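You operate a simulated robot arm through the tools that you are given. There is no shell and no other tool.

Carry out the task below with a simulated robot arm. There is one attempt and no reset: what you move stays moved.

TASK
Wet the spatula and mix the glaze till no streak shows.
Fine: wet it at the liquid pad; the spatula goes back in the rack and the palette lid ends shut. Where these are worked on the way, their far stop is far enough and under half their travel is too little: palette lid. What is to be rubbed or washed off counts as gone when no trace of it is left.

It is judged by the outcome, as a careful person would: the job done as asked, and still so three seconds after it is handed in. It fails if anything else is knocked over, pushed out of place, dropped, spilled or broken. A push-on lid holds only when it is set on centred and level and pressed home; a screw cap is set on level and turned clockwise until tight.

THE ROBOT
A 6-joint arm with a two-finger parallel gripper, fixed in place. Base frame: the origin is on the floor under the middle of its stand, x ahead of it, y to its left, z up; the work surface is at about z = 760. Readings come in mm, degrees, newtons and seconds.
With the tool pointing down near the work surface it reaches from about 260 to 680 mm from the base axis. Its first joint turns from -66.0 to 66.0 degrees. Payload 2.9 kg.
The tool frame sits at the grasp point between the pads (the TCP): z along the fingers, y along the line on which they close. The tips reach 30 mm beyond it. The gripper opens to 110 mm. The fingers are 20 mm wide and 10 mm thick; the gripper's body (48 by 112 mm) begins 55 mm behind the TCP.
Orientation is that of the tool frame in the base frame, as a unit quaternion [w, x, y, z]. With the fingers straight down and closing along the base's y, the tool's x points along the base's -x, its y along +y and its z along -z.

THE INTERFACE
- The arm moves only by the tool drive_tool. Its argument "series" is a list of rows, each an object of numbers (a shift or turn left out is 0, a gripper value left out holds the last): "x", "y", "z": the shift along the tool's x, y, z in mm; "ax", "ay", "az": the turn, a rotation vector about the tool's x, y, z in degrees; "jaw": the finger opening in mm, from 0 to 110. In form: [{"x": .., "y": .., "z": .., "ax": .., "ay": .., "az": .., "jaw": ..}, ...]. A call has 1 to 20 rows; each row is the pose to reach, as a shift and turn from the pose commanded when the call began, along the tool's axes at that moment. A row lasts 0.2 s, in which the tool goes at most 50 mm and 8.6 degrees; a call with a longer step from one row to the next is refused whole, and so is a gripper value outside its range. A pose out of reach is approached as far as the arm can. The call stops where the force on the tool passes 40 N (or 10 N more than at its start, if that is more) or the arm is blocked; 0.2 s more then pass. The fingers move at their own pace (about 108 mm/s each) and stop on an object; they squeeze with about 32 N. The grip force told is the motor's: it shows also when the fingers shut on nothing. Time passes only in rows, and 0.2 s behind the last, so rows that repeat a pose let the fingers close. The reply holds the time, the measured pose of the TCP, the force on the tool along the base axes, the opening and the grip force, in the units named above and with some noise, with the torque about the TCP (base axes, N m) and any sound that the robot's microphone picked up.
- Cameras (640 x 400 px; columns grow to the right, rows downward): "scene" is fixed at [93.1, 462.6, 1369.6]; the picture's right is [-0.44, -0.90, 0.00], its down [-0.62, 0.30, -0.72] and it looks along [0.65, -0.31, -0.69] (base axes); focal length 317 px, centre (320, 200). "wrist" rides on the gripper at [72, 17, -103] in the tool frame; the picture's right is [-0.23, 0.97, 0.00], its down [-0.76, -0.18, -0.62] and it looks along [-0.61, -0.14, 0.78] (tool axes); focal length 222 px, centre (320, 200). There is no depth. A picture from a camera that has moved, and an enlarged one, comes with that camera's place and axes in the base frame and with its lens.
- capture(camera): a new picture of that camera. It takes no simulated time.
- close_up(camera, box): a new picture of the part [left, top, right, bottom] of that camera's present view, enlarged. It takes no simulated time.
- job_done(): hands the job in; it is judged then, once.

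Places have to be worked out from the pictures, the camera data and where the tool is seen. Open the gripper and draw the arm clear of the work before you hand the job in, unless the task says otherwise.

The tools are called by a JSON object that holds its "method" and its "body". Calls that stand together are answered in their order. drive_tool: Moves the arm, as the interface text tells. Its arguments: {"type":"object","properties":{"series":{"type":"array"}},"required":["series"]} The other tools are called the same way: capture (camera) takes a picture; close_up (camera, box) takes an enlarged picture of a part of a camera's view; job_done () hands the job in.

At the start:

```text
t: 0.0
ee_pos: [352.7, 113.0, 1136.3]
ee_rot: [0.0, 0.0, 1.0, 0.0]
force: [0.0, 0.0, -0.2]
wrist_torque: [-0.01, 0.0, -0.02]
width: 110.0
gripper_force: 0.0
```

scene: 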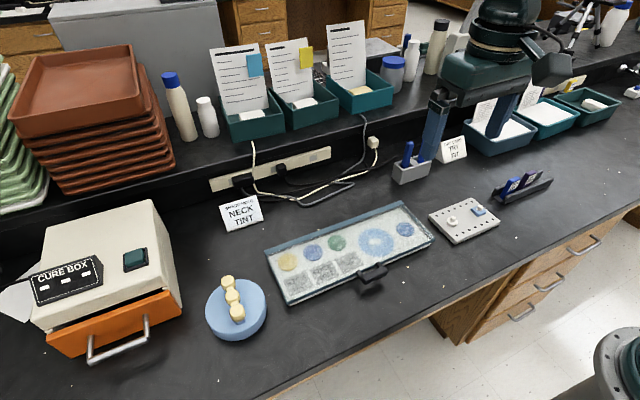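
wrist: 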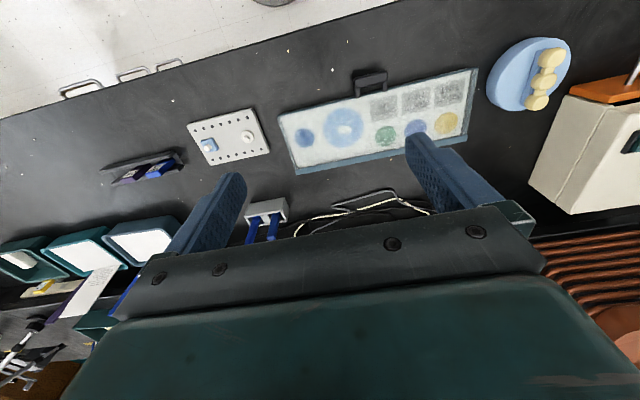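

I'll start by looking closer at the work area: the palette with its clear lid, the rack with blue spatulas, and the other items.

{"method": "close_up", "body": {"camera": "scene", "box": [240, 180, 440, 310]}}

{"method": "close_up", "body": {"camera": "scene", "box": [370, 120, 570, 250]}}

{"method": "close_up", "body": {"camera": "wrist", "box": [260, 60, 480, 200]}}

{"method": "close_up", "body": {"camera": "wrist", "box": [90, 90, 310, 250]}}

```text
3.08 times, centred on (340, 245) of scene
camera zoom: at [93.1, 462.6, 1369.6], right [-0.44, -0.9, 0.0], down [-0.62, 0.3, -0.72], along [0.65, -0.31, -0.69], focal length 976 px, centre (258, 62)
```

zoom: 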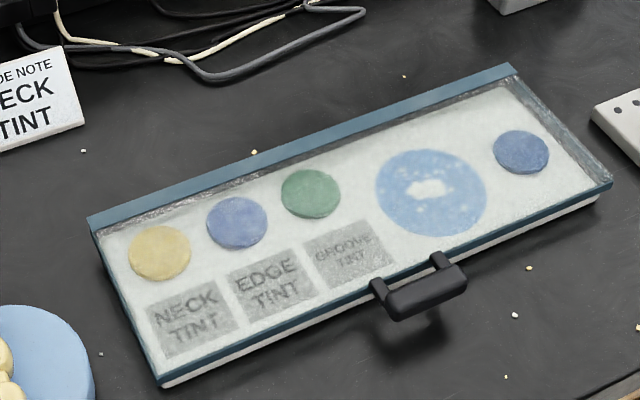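

```text
3.08 times, centred on (470, 185) of scene
camera zoom: at [93.1, 462.6, 1369.6], right [-0.44, -0.9, 0.0], down [-0.62, 0.3, -0.72], along [0.65, -0.31, -0.69], focal length 976 px, centre (-142, 246)
```

zoom: 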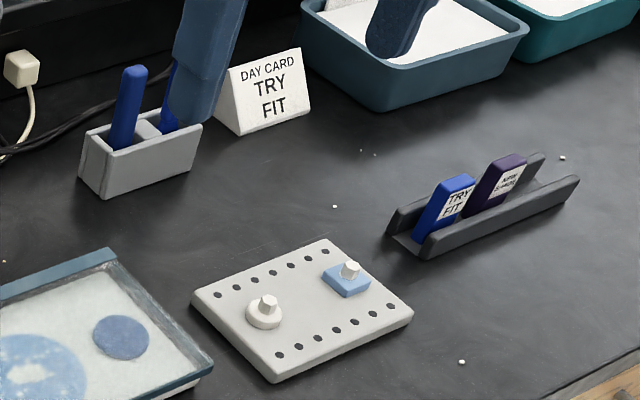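

```text
2.86 times, centred on (370, 130) of wrist
camera zoom: at [280.5, 129.9, 1239.1], right [0.23, 0.97, 0.0], down [0.76, -0.18, 0.62], along [0.61, -0.14, -0.78], focal length 635 px, centre (177, 400)
```

zoom: 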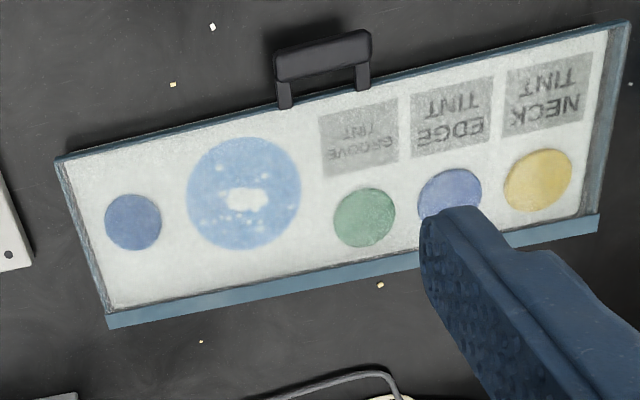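

```text
2.50 times, centred on (200, 170) of wrist
camera zoom: at [280.5, 129.9, 1239.1], right [0.23, 0.97, 0.0], down [0.76, -0.18, 0.62], along [0.61, -0.14, -0.78], focal length 555 px, centre (620, 275)
```

zoom: 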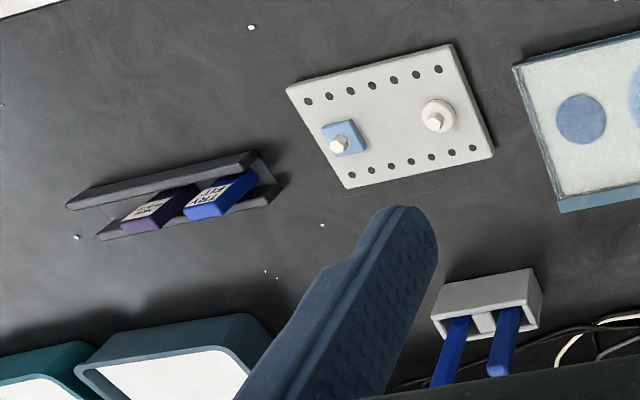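

The palette is roughly at x 407–557, y 0–380 with the handle at about (388, 189), and the rack with two blue handles is around (631, -97). I'll move the wrist camera over the rack to identify the tools.

{"method": "drive_tool", "body": {"series": [{"x": -25, "y": -29, "z": 23}, {"x": -50, "y": -58, "z": 46}, {"x": -75, "y": -87, "z": 69}, {"x": -100, "y": -116, "z": 92}, {"x": -125, "y": -145, "z": 115}, {"x": -147, "y": -173, "z": 136}]}}

{"method": "capture", "body": {"camera": "wrist"}}

{"method": "capture", "body": {"camera": "scene"}}

```text
t: 1.4
ee_pos: [498.8, -59.3, 999.6]
ee_rot: [0.0, 0.0, 1.0, 0.001]
force: [0.1, -0.2, -0.3]
wrist_torque: [-0.01, -0.03, 0.01]
width: 109.9
gripper_force: 0.0
```

```text
taken
camera wrist: at [427.6, -42.6, 1102.8], right [0.23, 0.97, 0.0], down [0.76, -0.18, 0.62], along [0.61, -0.14, -0.78], focal length 222 px, centre (320, 200)
```

wrist: 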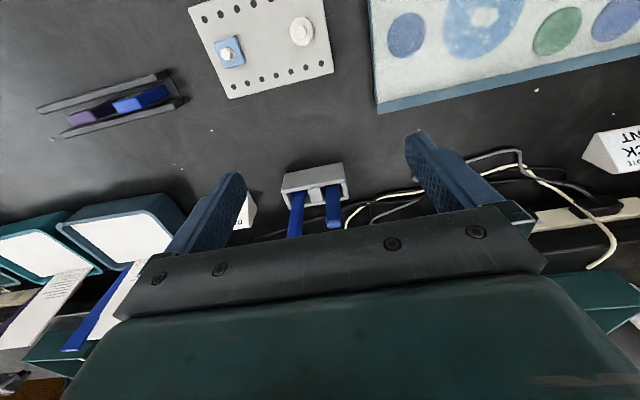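

```text
taken
```

scene: 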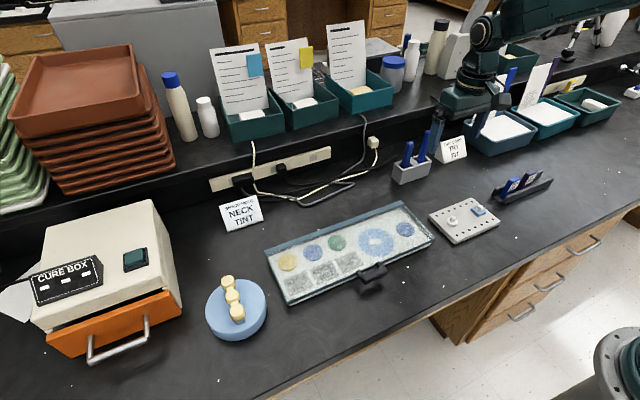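

Now both handles in the rack are visible; I'll zoom in on both views.

{"method": "close_up", "body": {"camera": "wrist", "box": [260, 140, 380, 250]}}

{"method": "close_up", "body": {"camera": "scene", "box": [380, 120, 480, 190]}}

{"method": "close_up", "body": {"camera": "wrist", "box": [360, 0, 520, 100]}}

{"method": "close_up", "body": {"camera": "wrist", "box": [180, 0, 340, 100]}}

{"method": "close_up", "body": {"camera": "scene", "box": [340, 200, 440, 300]}}

```text
3.64 times, centred on (320, 195) of wrist
camera zoom: at [427.6, -42.6, 1102.8], right [0.23, 0.97, 0.0], down [0.76, -0.18, 0.62], along [0.61, -0.14, -0.78], focal length 808 px, centre (320, 218)
```

zoom: 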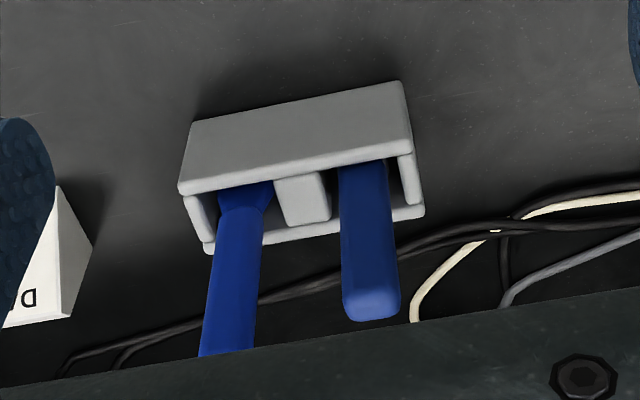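

```text
5.71 times, centred on (430, 155) of scene
camera zoom: at [93.1, 462.7, 1369.6], right [-0.44, -0.9, 0.0], down [-0.62, 0.3, -0.72], along [0.65, -0.31, -0.69], focal length 1812 px, centre (-309, 457)
```

zoom: 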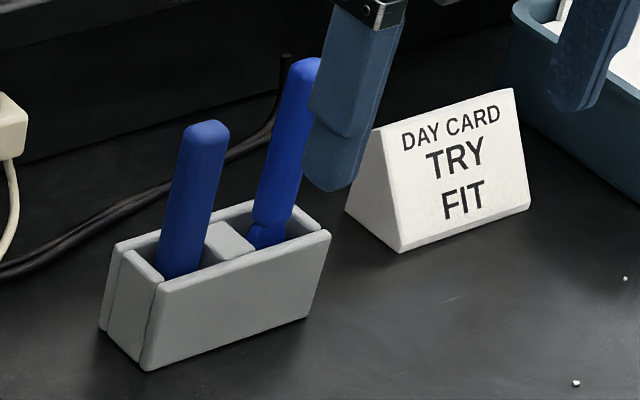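

```text
4.00 times, centred on (440, 50) of wrist
camera zoom: at [427.6, -42.6, 1102.8], right [0.23, 0.97, 0.0], down [0.76, -0.18, 0.62], along [0.61, -0.14, -0.78], focal length 888 px, centre (-160, 800)
```

zoom: 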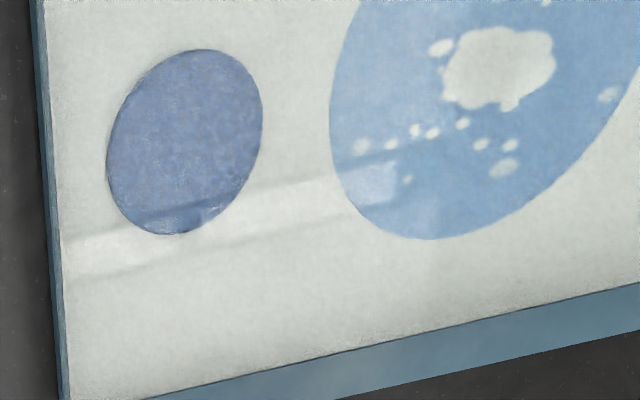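

```text
4.00 times, centred on (260, 50) of wrist
camera zoom: at [427.6, -42.6, 1102.8], right [0.23, 0.97, 0.0], down [0.76, -0.18, 0.62], along [0.61, -0.14, -0.78], focal length 888 px, centre (560, 800)
```

zoom: 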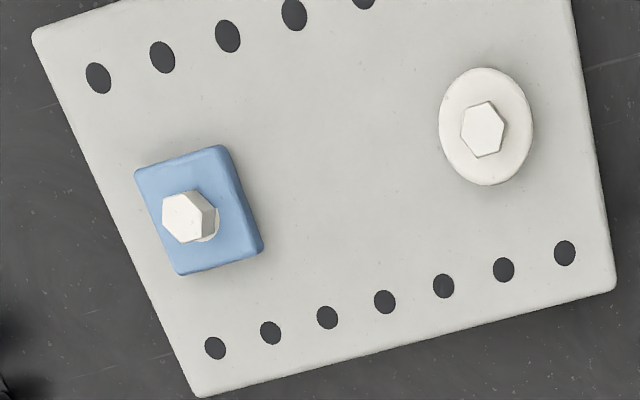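

```text
4.00 times, centred on (390, 250) of scene
camera zoom: at [93.1, 462.7, 1369.6], right [-0.44, -0.9, 0.0], down [-0.62, 0.3, -0.72], along [0.65, -0.31, -0.69], focal length 1268 px, centre (40, 0)
```

zoom: 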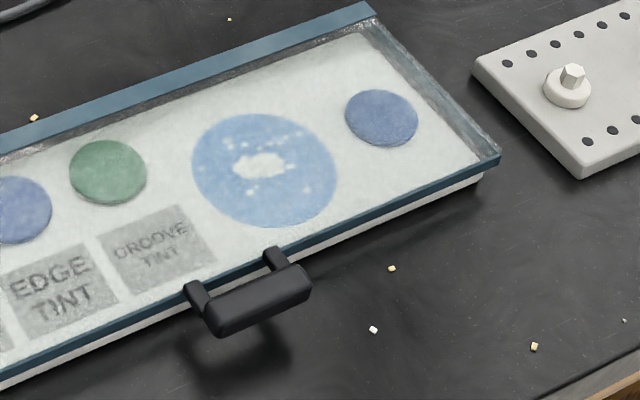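

The rack holds two upright blue-handled tools (left one at about (640,-73), top z≈891; right one at about (640,-127), top z≈910). Before deciding which is the spatula I'll look at the lid handle close up from above.

{"method": "drive_tool", "body": {"series": [{"x": 16, "y": 36, "z": 14}, {"x": 32, "y": 72, "z": 28}, {"x": 48, "y": 108, "z": 42}, {"x": 64, "y": 144, "z": 56}, {"x": 80, "y": 180, "z": 70}, {"x": 96, "y": 216, "z": 85}, {"x": 111.7, "y": 249, "z": 100}]}}

{"method": "capture", "body": {"camera": "wrist"}}

{"method": "close_up", "body": {"camera": "scene", "box": [380, 120, 480, 190]}}

```text
t: 3.0
ee_pos: [388.8, 188.2, 898.1]
ee_rot: [0.0, 0.0, 1.0, 0.0]
force: [-0.1, 0.5, 0.1]
wrist_torque: [0.0, 0.0, 0.0]
width: 110.1
gripper_force: 0.2
```

```text
taken
camera wrist: at [316.4, 205.4, 1002.6], right [0.23, 0.97, 0.0], down [0.76, -0.18, 0.62], along [0.61, -0.14, -0.78], focal length 222 px, centre (320, 200)
```

wrist: 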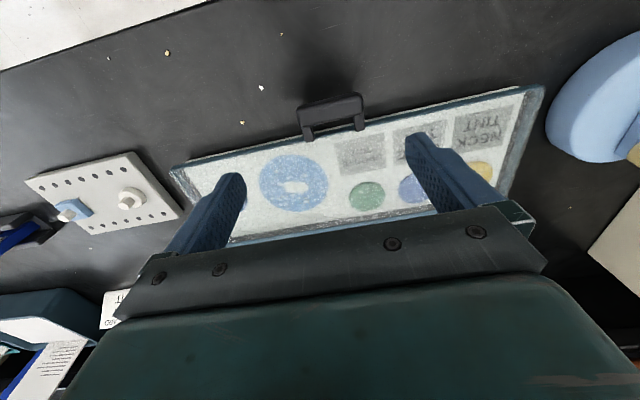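

```text
5.71 times, centred on (430, 155) of scene
camera zoom: at [93.1, 462.6, 1369.6], right [-0.44, -0.9, 0.0], down [-0.62, 0.3, -0.72], along [0.65, -0.31, -0.69], focal length 1812 px, centre (-309, 457)
```

zoom: 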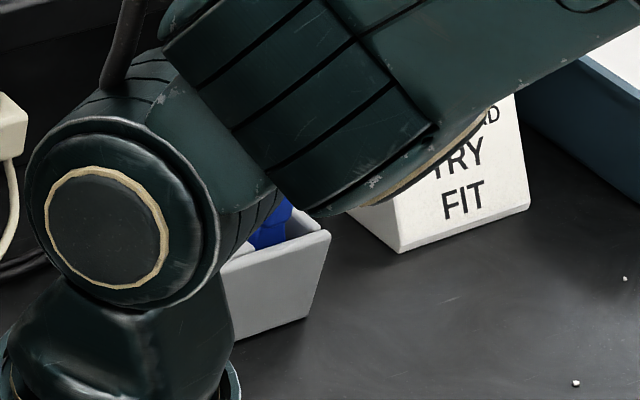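

Zooming in on the handle to gauge its height, gap and the lid thickness.

{"method": "close_up", "body": {"camera": "wrist", "box": [270, 70, 400, 155]}}

{"method": "close_up", "body": {"camera": "scene", "box": [330, 240, 430, 310]}}

```text
4.71 times, centred on (335, 112) of wrist
camera zoom: at [316.4, 205.4, 1002.6], right [0.23, 0.97, 0.0], down [0.76, -0.18, 0.62], along [0.61, -0.14, -0.78], focal length 1045 px, centre (249, 612)
```

zoom: 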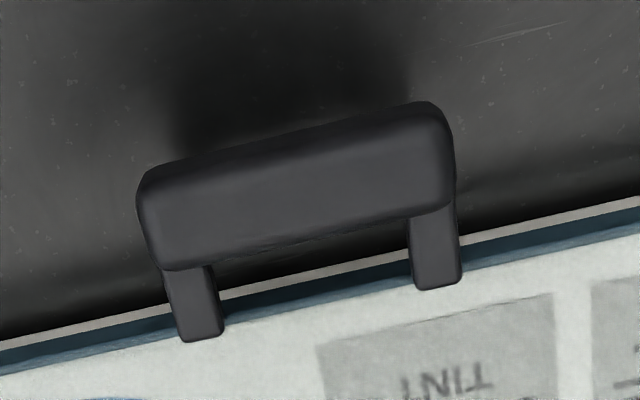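

```text
5.71 times, centred on (380, 275) of scene
camera zoom: at [93.1, 462.6, 1369.6], right [-0.44, -0.9, 0.0], down [-0.62, 0.3, -0.72], along [0.65, -0.31, -0.69], focal length 1812 px, centre (-23, -229)
```

zoom: 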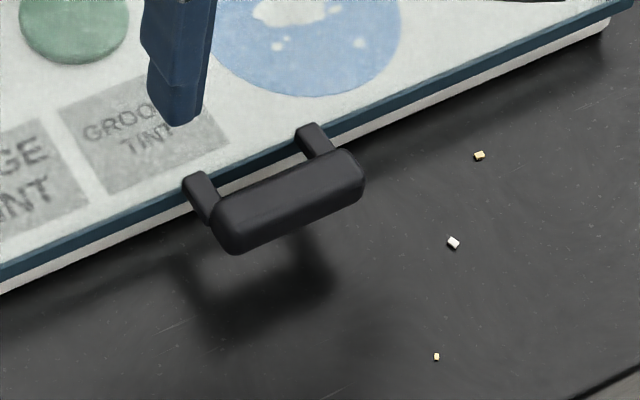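

Triangulating both views, the handle bar is about 62 mm long along y, centred near (383, 195, 783), about 15 mm clear of the lid's front edge. I'll lower toward it with the jaws open, and check the alignment of the fingers against the bar before closing.

{"method": "drive_tool", "body": {"series": [{"x": 3, "y": 3, "z": 25}, {"x": 5, "y": 6, "z": 50}, {"x": 5, "y": 6, "z": 62}]}}

{"method": "capture", "body": {"camera": "wrist"}}

{"method": "close_up", "body": {"camera": "scene", "box": [310, 210, 450, 310]}}

```text
t: 3.8
ee_pos: [382.8, 193.2, 835.5]
ee_rot: [0.0, 0.0, 1.0, 0.0]
force: [0.0, -1.0, 0.0]
wrist_torque: [-0.02, 0.02, 0.0]
width: 110.2
gripper_force: 0.1
```

```text
taken
camera wrist: at [311.6, 211.0, 939.8], right [0.23, 0.97, 0.0], down [0.76, -0.18, 0.62], along [0.61, -0.14, -0.78], focal length 222 px, centre (320, 200)
```

wrist: 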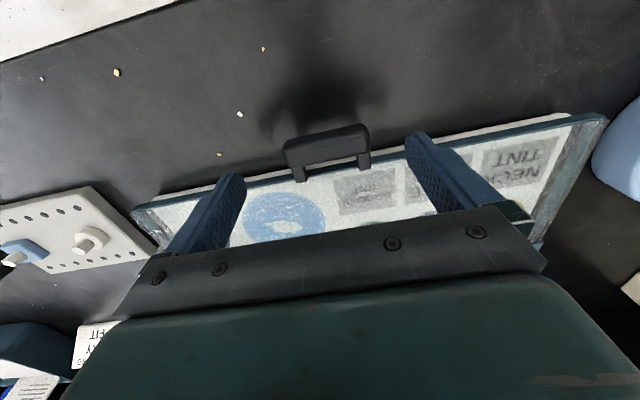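

```text
4.00 times, centred on (380, 260) of scene
camera zoom: at [93.1, 462.7, 1369.6], right [-0.44, -0.9, 0.0], down [-0.62, 0.3, -0.72], along [0.65, -0.31, -0.69], focal length 1268 px, centre (80, -40)
```

zoom: 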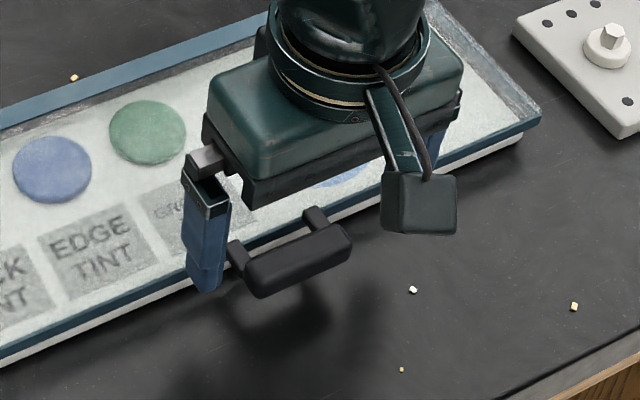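

Zooming in on the bar relative to the fingers.

{"method": "close_up", "body": {"camera": "wrist", "box": [220, 90, 440, 220]}}

{"method": "close_up", "body": {"camera": "scene", "box": [345, 240, 405, 290]}}

```text
2.91 times, centred on (330, 155) of wrist
camera zoom: at [311.6, 211.0, 939.8], right [0.23, 0.97, 0.0], down [0.76, -0.18, 0.62], along [0.61, -0.14, -0.78], focal length 646 px, centre (291, 331)
```

zoom: 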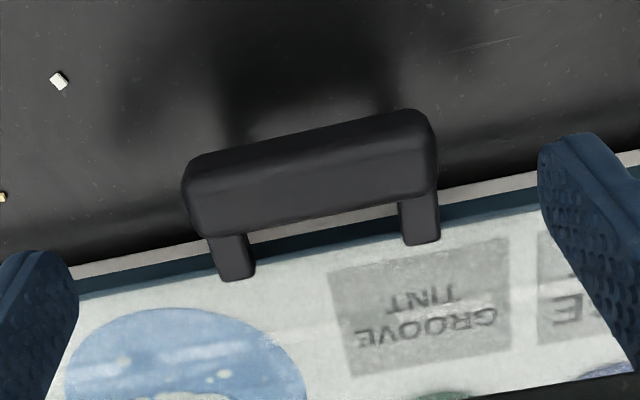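

```text
8.00 times, centred on (375, 265) of scene
camera zoom: at [93.1, 462.7, 1369.6], right [-0.44, -0.9, 0.0], down [-0.62, 0.3, -0.72], along [0.65, -0.31, -0.69], focal length 2536 px, centre (-120, -320)
```

zoom: 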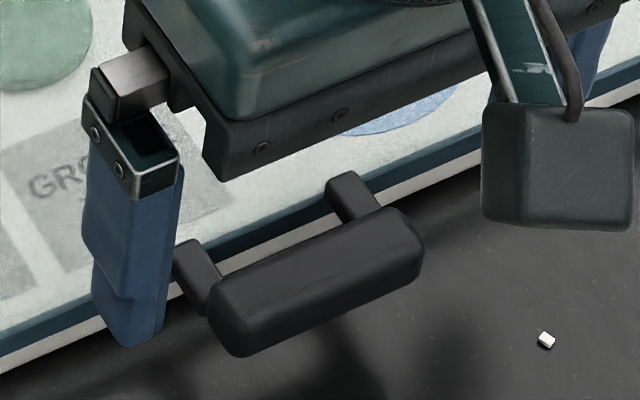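

The wrist view puts the bar centre at about y≈198, x≈382.5, top at z≈793, length ≈65 mm. I'll centre on it and lower so the tips end just below the bar, with jaws still open.

{"method": "drive_tool", "body": {"series": [{"x": 0.5, "y": 3, "z": 15}, {"x": 0.5, "y": 3, "z": 30}, {"x": 0.5, "y": 3, "z": 35}, {"x": 0.5, "y": 3, "z": 35, "jaw": 80}, {"x": 0.5, "y": 3, "z": 35, "jaw": 80}]}}

{"method": "close_up", "body": {"camera": "wrist", "box": [220, 90, 440, 220]}}

{"method": "close_up", "body": {"camera": "scene", "box": [335, 240, 415, 300]}}

```text
t: 5.0
ee_pos: [381.8, 196.9, 803.3]
ee_rot: [0.0, -0.001, 1.0, 0.0]
force: [-0.2, 0.0, 0.1]
wrist_torque: [0.01, 0.01, -0.01]
width: 79.9
gripper_force: 0.1
```

```text
2.91 times, centred on (330, 155) of wrist
camera zoom: at [310.4, 213.6, 905.5], right [0.23, 0.97, 0.0], down [0.76, -0.18, 0.62], along [0.61, -0.14, -0.78], focal length 646 px, centre (291, 331)
```

zoom: 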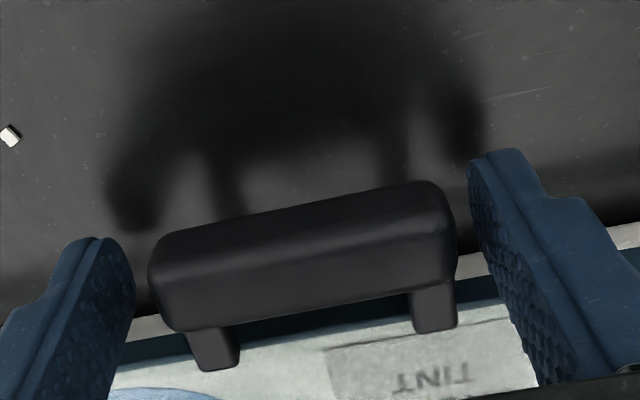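

```text
6.67 times, centred on (375, 270) of scene
camera zoom: at [93.1, 462.6, 1369.6], right [-0.44, -0.9, 0.0], down [-0.62, 0.3, -0.72], along [0.65, -0.31, -0.69], focal length 2114 px, centre (-47, -267)
```

zoom: 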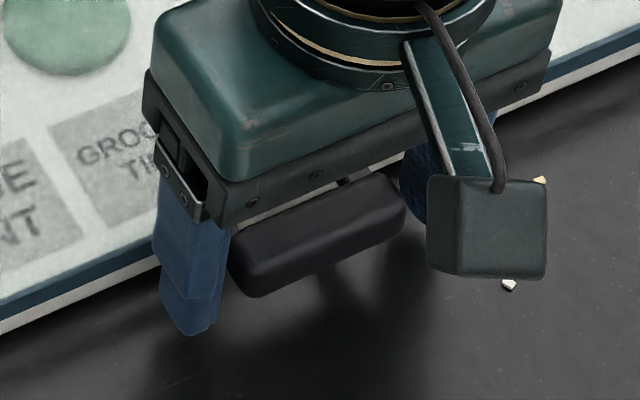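

The bar sits almost centred between the fingers with similar gaps both sides. I'll close gently on it and watch the side force.

{"method": "drive_tool", "body": {"series": [{"jaw": 74}, {"jaw": 70}, {"jaw": 66}, {"jaw": 62}, {"jaw": 58}, {"jaw": 58}]}}

{"method": "close_up", "body": {"camera": "wrist", "box": [220, 90, 440, 220]}}

```text
t: 6.4
ee_pos: [381.8, 197.6, 801.2]
ee_rot: [0.0, -0.001, 1.0, 0.001]
force: [-0.5, 13.4, 0.0]
wrist_torque: [0.06, -0.17, -0.05]
width: 64.2
gripper_force: 6.5
```

```text
2.91 times, centred on (330, 155) of wrist
camera zoom: at [310.4, 214.3, 905.7], right [0.23, 0.97, 0.0], down [0.76, -0.18, 0.62], along [0.61, -0.14, -0.78], focal length 646 px, centre (291, 331)
```

zoom: 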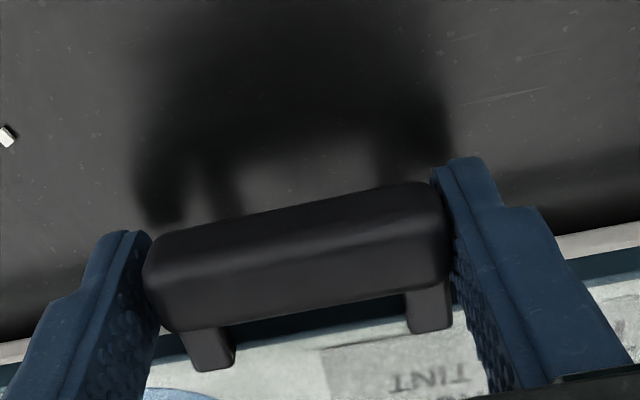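

The bar is held (64 mm wide) but there's a +13 N side force, so the +y finger presses harder. I'll shift slightly to +y to balance it.

{"method": "drive_tool", "body": {"series": [{"y": 0.7, "jaw": 58}, {"y": 0.7, "jaw": 58}]}}

```text
t: 7.0
ee_pos: [382.4, 197.9, 802.4]
ee_rot: [0.0, 0.0, 1.0, 0.0]
force: [-3.0, 11.3, 4.4]
wrist_torque: [0.21, 0.05, 0.01]
width: 63.5
gripper_force: 5.6
```

{"method": "drive_tool", "body": {"series": [{"y": 0.8, "jaw": 56}, {"y": 0.8, "jaw": 56}, {"y": 0.8, "jaw": 50}, {"y": 0.8, "jaw": 50}]}}

```text
t: 8.0
ee_pos: [382.9, 199.1, 803.1]
ee_rot: [0.0, -0.001, 1.0, 0.001]
force: [0.3, 19.6, -3.6]
wrist_torque: [-0.79, 0.39, -0.27]
width: 59.9
gripper_force: 45.3
```

{"method": "drive_tool", "body": {"series": [{"jaw": 50}]}}

{"method": "close_up", "body": {"camera": "wrist", "box": [220, 90, 440, 220]}}

{"method": "capture", "body": {"camera": "scene"}}

```text
t: 8.4
ee_pos: [382.5, 200.5, 802.6]
ee_rot: [-0.001, -0.001, 1.0, 0.001]
force: [0.3, 21.3, -3.9]
wrist_torque: [-1.0, 0.52, -0.32]
width: 60.0
gripper_force: 44.9
```

```text
2.91 times, centred on (330, 155) of wrist
camera zoom: at [310.7, 216.3, 905.6], right [0.23, 0.97, 0.0], down [0.76, -0.18, 0.62], along [0.61, -0.14, -0.78], focal length 646 px, centre (291, 331)
```

zoom: 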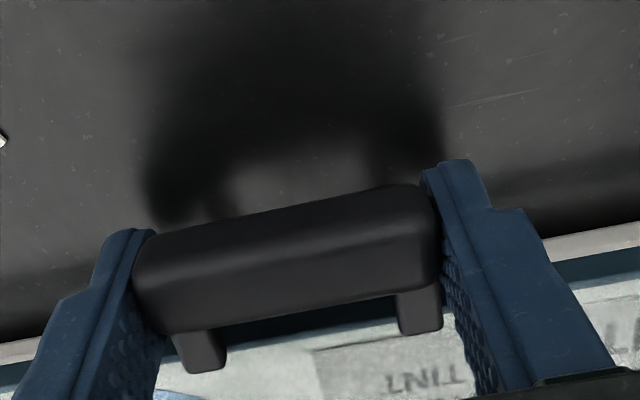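

```text
taken
```

scene: 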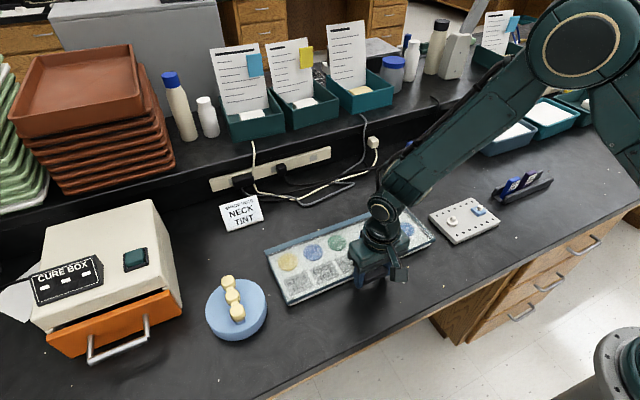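

The side force is still +21 N; I'll nudge the other way by 1.5 mm and compare the reading to find the neutral position.

{"method": "drive_tool", "body": {"series": [{"y": -0.8, "jaw": 50}, {"y": -1.5, "jaw": 50}, {"y": -1.5, "jaw": 50}]}}

```text
t: 9.2
ee_pos: [382.5, 199.1, 802.3]
ee_rot: [0.0, -0.002, 1.0, 0.003]
force: [5.0, 32.0, -7.1]
wrist_torque: [-0.73, 0.91, -0.84]
width: 59.9
gripper_force: 45.2
```

Moving −y raised the force, so the neutral point is further to +y by about 4.5 mm. I'll shift there.

{"method": "drive_tool", "body": {"series": [{"y": 1.5, "jaw": 50}, {"y": 3, "jaw": 50}, {"y": 4.3, "jaw": 50}, {"y": 4.3, "jaw": 50}]}}

{"method": "close_up", "body": {"camera": "wrist", "box": [220, 90, 440, 220]}}

```text
t: 10.2
ee_pos: [382.6, 199.4, 802.1]
ee_rot: [0.0, 0.001, 1.0, -0.002]
force: [5.2, -4.6, 6.1]
wrist_torque: [0.62, -1.02, 0.87]
width: 59.8
gripper_force: 44.7
```

```text
2.91 times, centred on (330, 155) of wrist
camera zoom: at [310.5, 217.2, 905.7], right [0.23, 0.97, 0.0], down [0.76, -0.18, 0.62], along [0.61, -0.15, -0.78], focal length 646 px, centre (291, 331)
```

zoom: 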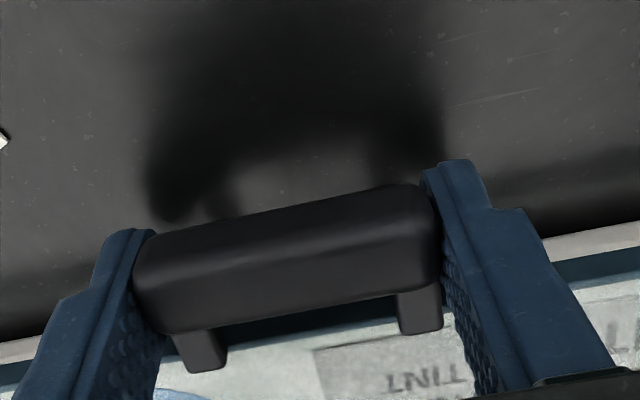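

Side force is now near zero and the bar is gripped centred. I'll start lifting along an arc about the hinge (x≈550, R≈168), checking the forces.

{"method": "drive_tool", "body": {"series": [{"x": -0.2, "z": -8.8, "jaw": 50}, {"x": -0.9, "z": -17.5, "jaw": 50}, {"x": -2.1, "z": -26.2, "jaw": 50}, {"x": -3.7, "z": -34.8, "jaw": 50}]}}

{"method": "capture", "body": {"camera": "scene"}}

{"method": "capture", "body": {"camera": "wrist"}}

```text
t: 11.2
ee_pos: [384.0, 201.0, 836.2]
ee_rot: [-0.002, 0.002, 1.0, -0.002]
force: [4.5, -20.1, -10.1]
wrist_torque: [0.28, 1.18, 0.61]
width: 59.9
gripper_force: 45.0
```

```text
taken
```

scene: 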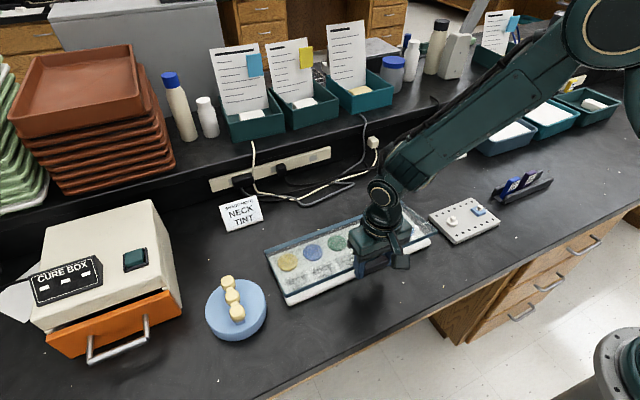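

```text
taken
camera wrist: at [313.5, 217.4, 939.7], right [0.23, 0.97, -0.01], down [0.76, -0.18, 0.62], along [0.6, -0.15, -0.78], focal length 222 px, centre (320, 200)
```

wrist: 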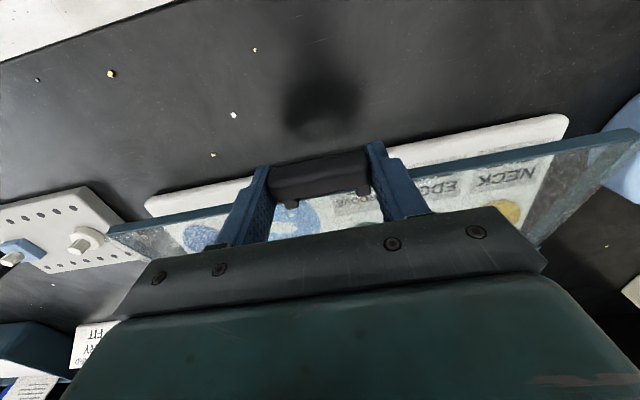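

The lid is rising with the handle. A −20 N side force has built up, so I'll ease y back 2 mm while continuing the arc to about 40°.

{"method": "drive_tool", "body": {"series": [{"x": -2.8, "y": -1, "z": -11.4, "jaw": 50}, {"x": -6.4, "y": -2, "z": -22.5, "jaw": 50}, {"x": -10.8, "y": -2.5, "z": -33.3, "jaw": 50}, {"x": -15.9, "y": -2.5, "z": -43.8, "jaw": 50}]}}

{"method": "capture", "body": {"camera": "scene"}}

```text
t: 12.2
ee_pos: [400.7, 199.8, 881.3]
ee_rot: [0.0, 0.0, 1.0, 0.001]
force: [3.3, -6.3, -12.7]
wrist_torque: [-0.23, 1.23, -0.31]
width: 59.6
gripper_force: 45.0
```

```text
taken
```

scene: 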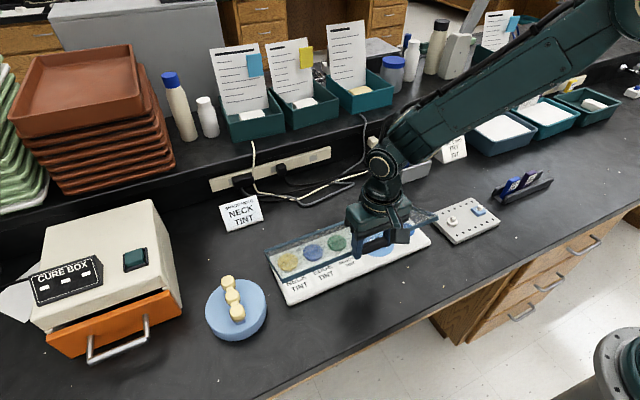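

Lid is at roughly 28° and moving smoothly; continuing the arc to about 58°.

{"method": "drive_tool", "body": {"series": [{"x": -9, "y": -0.5, "z": -15.1, "jaw": 50}, {"x": -19.6, "y": -0.5, "z": -29.1, "jaw": 50}, {"x": -31.5, "y": -0.5, "z": -41.9, "jaw": 50}, {"x": -44.8, "y": -0.5, "z": -53.4, "jaw": 50}, {"x": -59.1, "y": -0.5, "z": -63.4, "jaw": 50}]}}

{"method": "capture", "body": {"camera": "scene"}}

{"method": "capture", "body": {"camera": "wrist"}}

```text
t: 13.4
ee_pos: [461.5, 199.4, 946.1]
ee_rot: [0.004, 0.0, 1.0, 0.002]
force: [3.3, 7.2, -6.6]
wrist_torque: [0.19, -0.18, -0.11]
width: 59.9
gripper_force: 40.3
```

```text
taken
```

scene: 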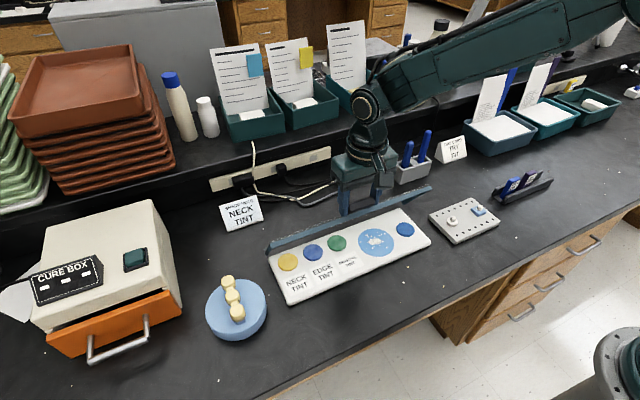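

```text
taken
camera wrist: at [389.5, 216.2, 1048.8], right [0.23, 0.97, 0.01], down [0.76, -0.18, 0.63], along [0.61, -0.14, -0.78], focal length 222 px, centre (320, 200)
```

wrist: 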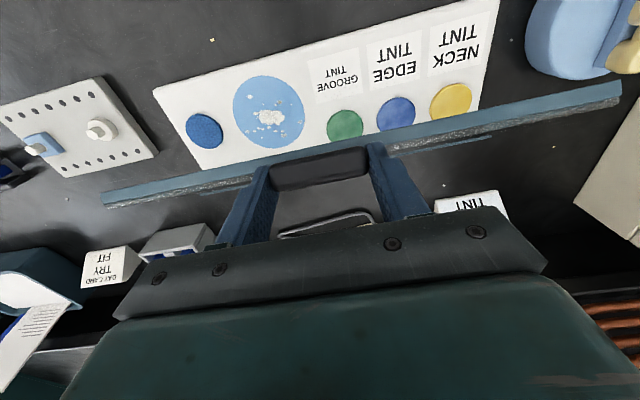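

The lid is around 58°, and the palette content is now clearly visible: glaze with white streaks and a dark-blue textured pad beside it. Continuing the arc to about 82°.

{"method": "drive_tool", "body": {"series": [{"x": -15.4, "z": -8.5, "jaw": 50}, {"x": -31.5, "z": -15.4, "jaw": 50}, {"x": -48.3, "z": -20.5, "jaw": 50}, {"x": -65.5, "z": -23.9, "jaw": 50}]}}

{"method": "capture", "body": {"camera": "scene"}}

```text
t: 14.4
ee_pos: [526.6, 200.3, 968.3]
ee_rot: [-0.001, -0.001, 1.0, 0.0]
force: [-8.0, 14.9, -9.9]
wrist_torque: [0.25, 1.42, -0.2]
width: 59.7
gripper_force: 45.4
```

```text
taken
```

scene: 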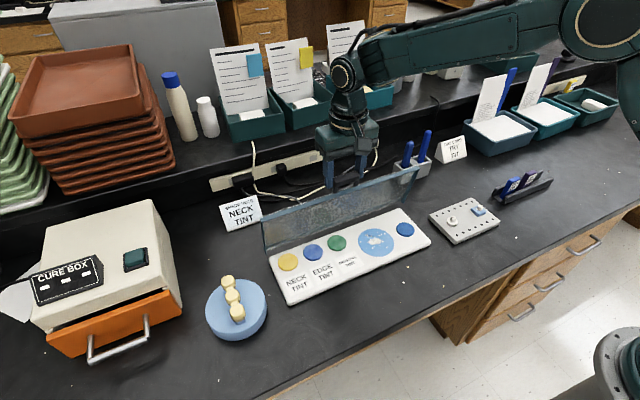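

Nearly vertical now, forces modest. I'll continue in small steps towards the far stop.

{"method": "drive_tool", "body": {"series": [{"x": -11.6, "y": 0.5, "z": -1.2, "jaw": 50}, {"x": -23.3, "y": 1, "z": -1.6, "jaw": 50}, {"x": -35, "y": 1, "z": -1.2, "jaw": 50}]}}

{"method": "capture", "body": {"camera": "scene"}}

{"method": "capture", "body": {"camera": "wrist"}}

```text
t: 15.2
ee_pos: [561.2, 199.9, 969.8]
ee_rot: [-0.001, 0.0, 1.0, -0.001]
force: [-9.3, 6.2, -7.4]
wrist_torque: [0.26, 1.46, 0.08]
width: 59.6
gripper_force: 45.3
```

```text
taken
```

scene: 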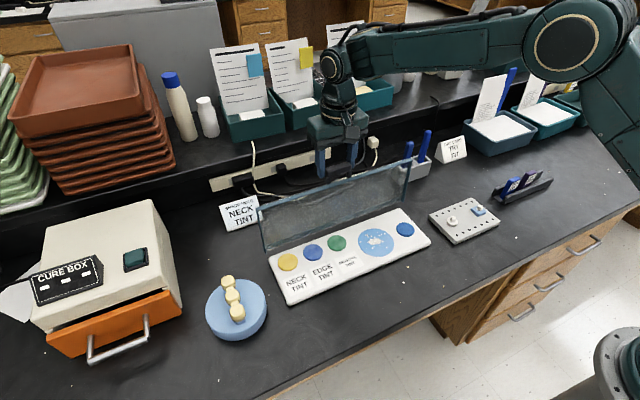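

```text
taken
camera wrist: at [490.0, 216.9, 1073.0], right [0.23, 0.97, 0.0], down [0.76, -0.18, 0.62], along [0.6, -0.14, -0.78], focal length 222 px, centre (320, 200)
```

wrist: 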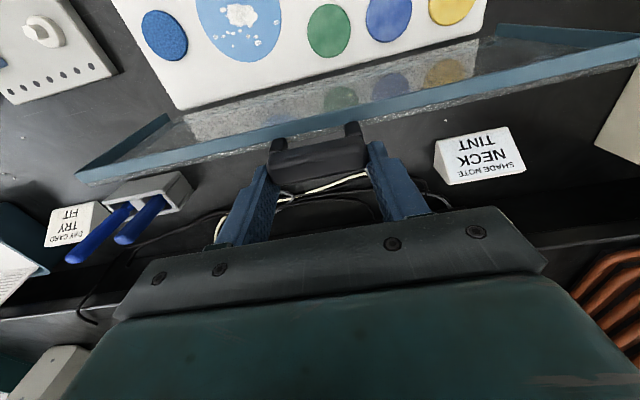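

The lid is just past vertical. I'll go on gently, expecting a stop somewhere around 100–115°.

{"method": "drive_tool", "body": {"series": [{"x": -6, "z": 0.5, "jaw": 50}, {"x": -11.6, "z": 1.2, "jaw": 50}, {"x": -17.5, "z": 2.2, "jaw": 50}, {"x": -23.1, "z": 3.3, "jaw": 50}]}}

{"method": "capture", "body": {"camera": "scene"}}

```text
t: 16.2
ee_pos: [584.8, 199.8, 966.6]
ee_rot: [0.0, 0.001, 1.0, 0.0]
force: [-9.7, 1.7, -1.8]
wrist_torque: [-0.03, 1.53, 0.09]
width: 59.8
gripper_force: 44.6
```

```text
taken
```

scene: 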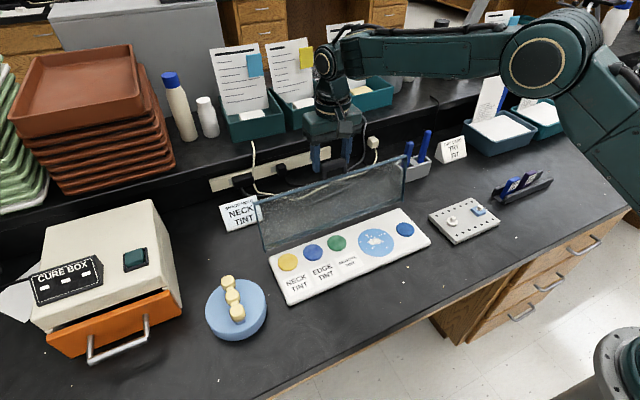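

{"method": "drive_tool", "body": {"series": [{"x": -4.3, "z": 1, "jaw": 50}, {"x": -8.6, "z": 2, "jaw": 50}, {"x": -12.8, "z": 3.2, "jaw": 50}, {"x": -17, "z": 4.5, "jaw": 50}, {"x": -21, "z": 6, "jaw": 50}]}}

{"method": "capture", "body": {"camera": "scene"}}

{"method": "capture", "body": {"camera": "wrist"}}

```text
t: 17.4
ee_pos: [605.5, 198.8, 962.1]
ee_rot: [0.001, 0.001, 1.0, 0.0]
force: [0.9, 1.1, -1.1]
wrist_torque: [-0.02, -0.02, -0.01]
width: 50.3
gripper_force: 0.0
```

```text
taken
```

scene: 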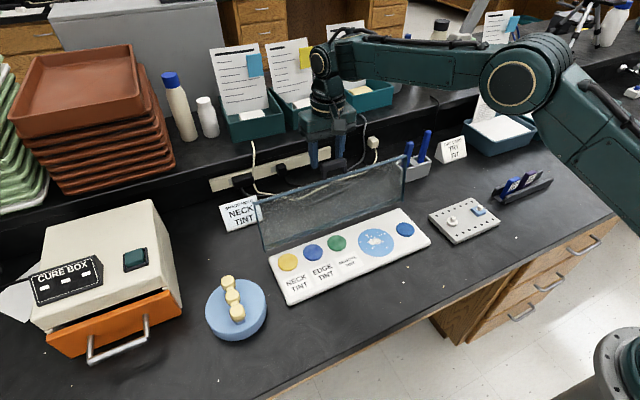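

```text
taken
camera wrist: at [533.7, 216.4, 1063.9], right [0.23, 0.97, 0.0], down [0.76, -0.18, 0.62], along [0.61, -0.14, -0.78], focal length 222 px, centre (320, 200)
```

wrist: 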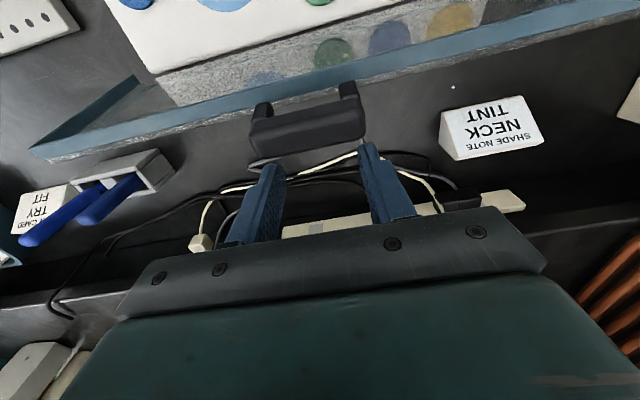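

The lid reached its stop at about 100° and stands open by itself; my fingers slipped off past the bar. I'll rise clear and move above the rack to inspect the two tools.

{"method": "drive_tool", "body": {"series": [{"z": -30, "jaw": 60}, {"z": -60, "jaw": 80}, {"y": -40, "z": -65}, {"y": -85, "z": -65}, {"y": -130, "z": -60}, {"y": -175, "z": -55}, {"y": -220, "z": -50}, {"y": -260, "z": -48}, {"y": -289, "z": -48}]}}

{"method": "capture", "body": {"camera": "wrist"}}

{"method": "capture", "body": {"camera": "scene"}}

```text
t: 19.4
ee_pos: [603.3, -89.2, 1008.0]
ee_rot: [0.0, 0.0, 1.0, 0.001]
force: [-0.5, -0.4, -0.3]
wrist_torque: [0.01, 0.02, 0.03]
width: 80.1
gripper_force: 0.1
```

```text
taken
camera wrist: at [533.0, -72.3, 1111.0], right [0.23, 0.97, 0.0], down [0.76, -0.18, 0.62], along [0.61, -0.14, -0.78], focal length 222 px, centre (320, 200)
```

wrist: 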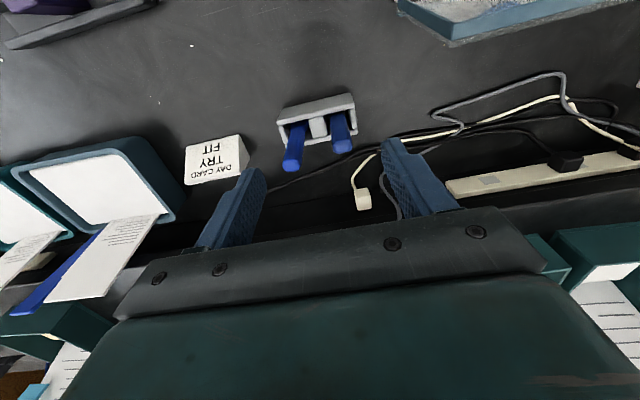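

```text
taken
```

scene: 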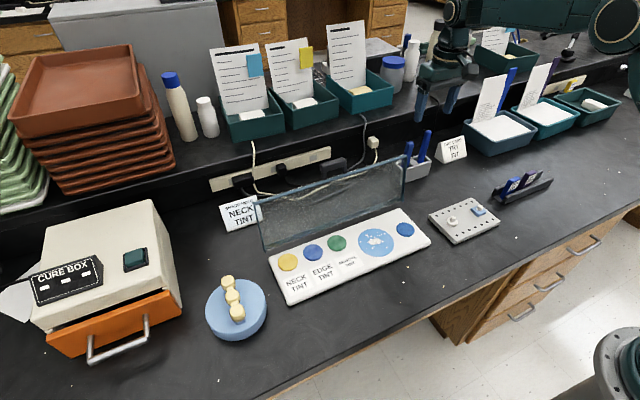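

The lid stays open. Zooming in on the rack from above and from the scene camera.

{"method": "close_up", "body": {"camera": "wrist", "box": [260, 80, 380, 180]}}

{"method": "close_up", "body": {"camera": "scene", "box": [385, 120, 445, 190]}}

{"method": "close_up", "body": {"camera": "scene", "box": [340, 205, 440, 275]}}

{"method": "close_up", "body": {"camera": "scene", "box": [480, 60, 560, 130]}}

```text
4.00 times, centred on (320, 130) of wrist
camera zoom: at [533.0, -72.3, 1111.0], right [0.23, 0.97, 0.0], down [0.76, -0.18, 0.62], along [0.61, -0.14, -0.78], focal length 888 px, centre (320, 480)
```

zoom: 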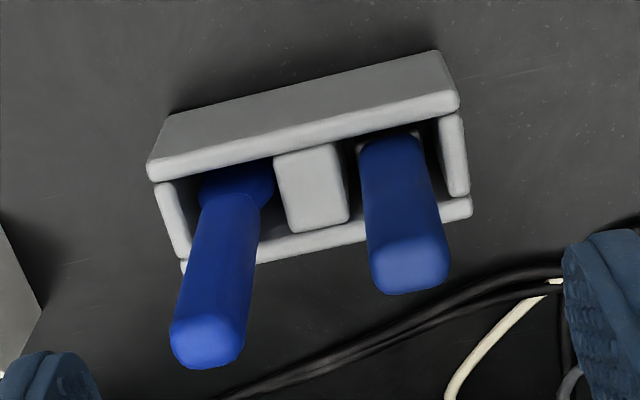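

```text
5.71 times, centred on (415, 155) of scene
camera zoom: at [93.0, 462.7, 1369.6], right [-0.44, -0.9, 0.0], down [-0.62, 0.3, -0.72], along [0.65, -0.31, -0.69], focal length 1812 px, centre (-223, 457)
```

zoom: 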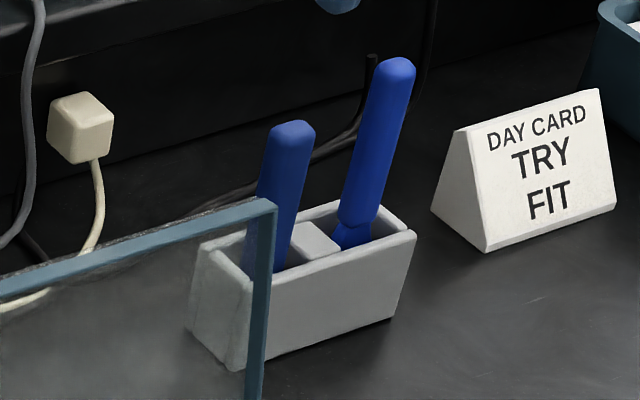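

```text
5.71 times, centred on (390, 240) of scene
camera zoom: at [93.0, 462.7, 1369.6], right [-0.44, -0.9, 0.0], down [-0.62, 0.3, -0.72], along [0.65, -0.31, -0.69], focal length 1812 px, centre (-80, -29)
```

zoom: 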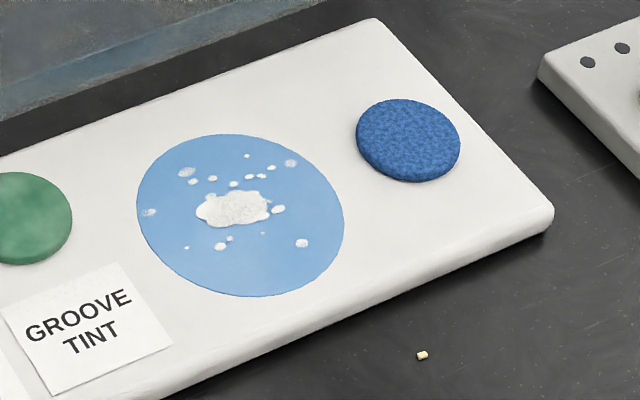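

```text
5.71 times, centred on (520, 95) of scene
camera zoom: at [93.0, 462.7, 1369.6], right [-0.44, -0.9, 0.0], down [-0.62, 0.3, -0.72], along [0.65, -0.31, -0.69], focal length 1812 px, centre (-823, 800)
```

zoom: 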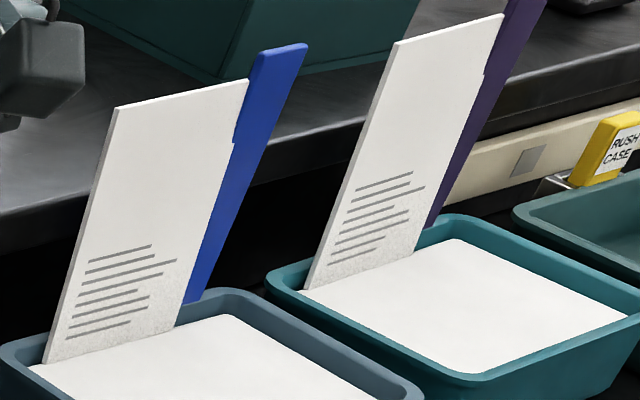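

{"method": "close_up", "body": {"camera": "wrist", "box": [325, 95, 365, 125]}}

{"method": "close_up", "body": {"camera": "wrist", "box": [285, 105, 325, 135]}}

{"method": "close_up", "body": {"camera": "scene", "box": [415, 145, 435, 170]}}

```text
13.33 times, centred on (345, 110) of wrist
camera zoom: at [533.0, -72.3, 1111.0], right [0.23, 0.97, 0.0], down [0.76, -0.18, 0.62], along [0.61, -0.14, -0.78], focal length 2962 px, centre (-13, 1400)
```

zoom: 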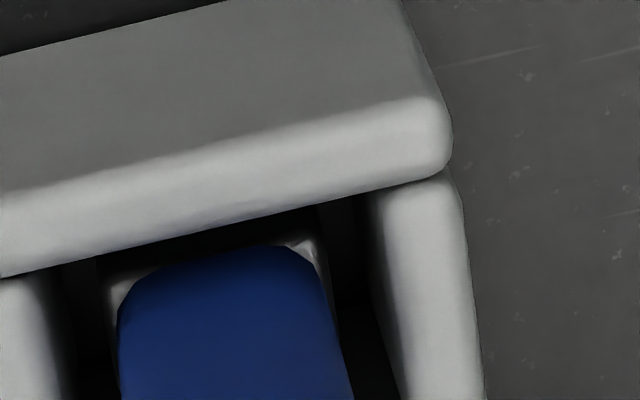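

```text
13.33 times, centred on (305, 120) of wrist
camera zoom: at [533.0, -72.3, 1111.0], right [0.23, 0.97, 0.0], down [0.76, -0.18, 0.62], along [0.61, -0.14, -0.78], focal length 2962 px, centre (520, 1267)
```

zoom: 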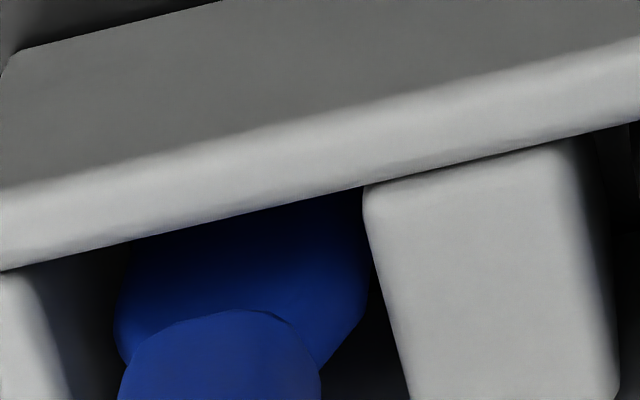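

```text
16.00 times, centred on (425, 158) of scene
camera zoom: at [93.0, 462.7, 1369.6], right [-0.44, -0.9, 0.0], down [-0.62, 0.3, -0.72], along [0.65, -0.31, -0.69], focal length 5073 px, centre (-1360, 880)
```

zoom: 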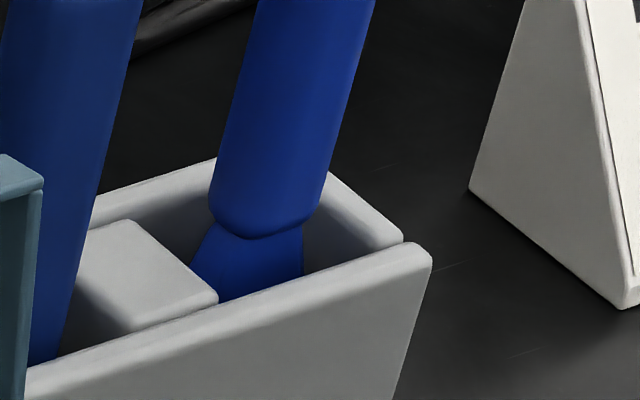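

The −y tool has a round handle with a blue flare below it, and the +y tool has a rectangular handle with something silvery beneath it; I can't yet tell which is the spatula. I'll yaw the gripper by 90° so the wrist camera can look nearly straight down into the slots.

{"method": "drive_tool", "body": {"series": [{"x": -1.5, "y": -4, "az": 8.2}, {"x": -3, "y": -8, "az": 16.4}, {"x": -4.5, "y": -12, "az": 24.6}, {"x": -6, "y": -16, "az": 32.8}, {"x": -7.5, "y": -20, "az": 41}, {"x": -9, "y": -24, "az": 49.2}, {"x": -10.5, "y": -28, "az": 57.4}, {"x": -12, "y": -32, "az": 65.6}, {"x": -13, "y": -36, "az": 73.8}, {"x": -14, "y": -40, "az": 82}, {"x": -14.2, "y": -43.3, "az": 90}]}}

{"method": "capture", "body": {"camera": "wrist"}}

```text
t: 21.8
ee_pos: [618.8, -132.5, 1007.7]
ee_rot: [0.0, 0.709, 0.706, 0.0]
force: [-0.3, 0.9, -0.2]
wrist_torque: [0.0, 0.0, 0.01]
width: 80.1
gripper_force: 0.1
```

```text
taken
camera wrist: at [637.6, -59.6, 1112.0], right [0.97, -0.23, 0.0], down [-0.18, -0.76, 0.62], along [-0.14, -0.61, -0.78], focal length 222 px, centre (320, 200)
```

wrist: 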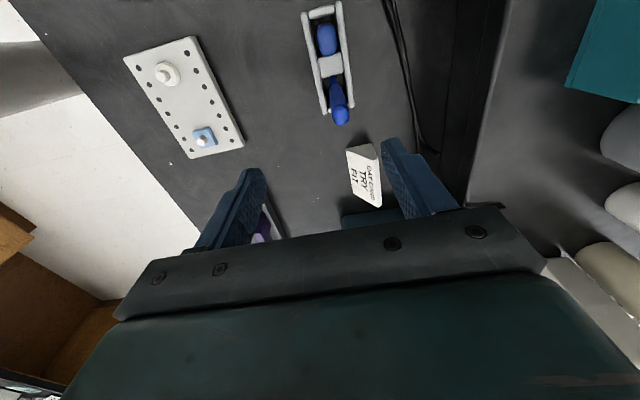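

Now the view goes down into the slots. Zooming in.

{"method": "close_up", "body": {"camera": "wrist", "box": [290, 0, 370, 60]}}

{"method": "close_up", "body": {"camera": "wrist", "box": [300, 60, 380, 130]}}

```text
6.67 times, centred on (330, 30) of wrist
camera zoom: at [637.6, -59.6, 1112.0], right [0.97, -0.23, 0.0], down [-0.18, -0.76, 0.62], along [-0.14, -0.61, -0.78], focal length 1481 px, centre (253, 1333)
```

zoom: 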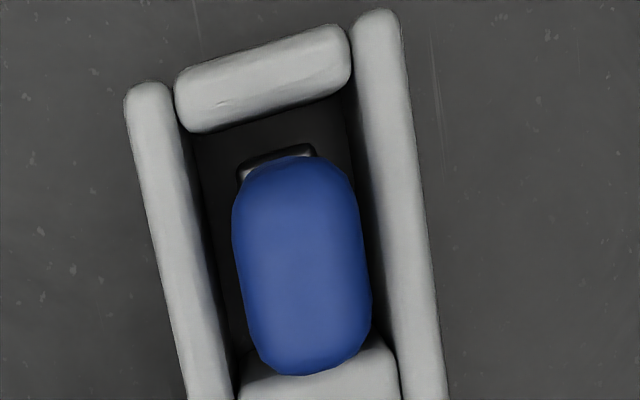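

```text
5.71 times, centred on (340, 95) of wrist
camera zoom: at [637.6, -59.6, 1112.0], right [0.97, -0.23, 0.0], down [-0.18, -0.76, 0.62], along [-0.14, -0.61, -0.78], focal length 1269 px, centre (206, 800)
```

zoom: 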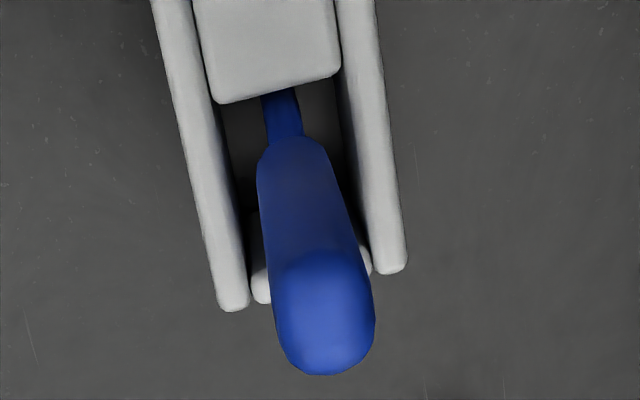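

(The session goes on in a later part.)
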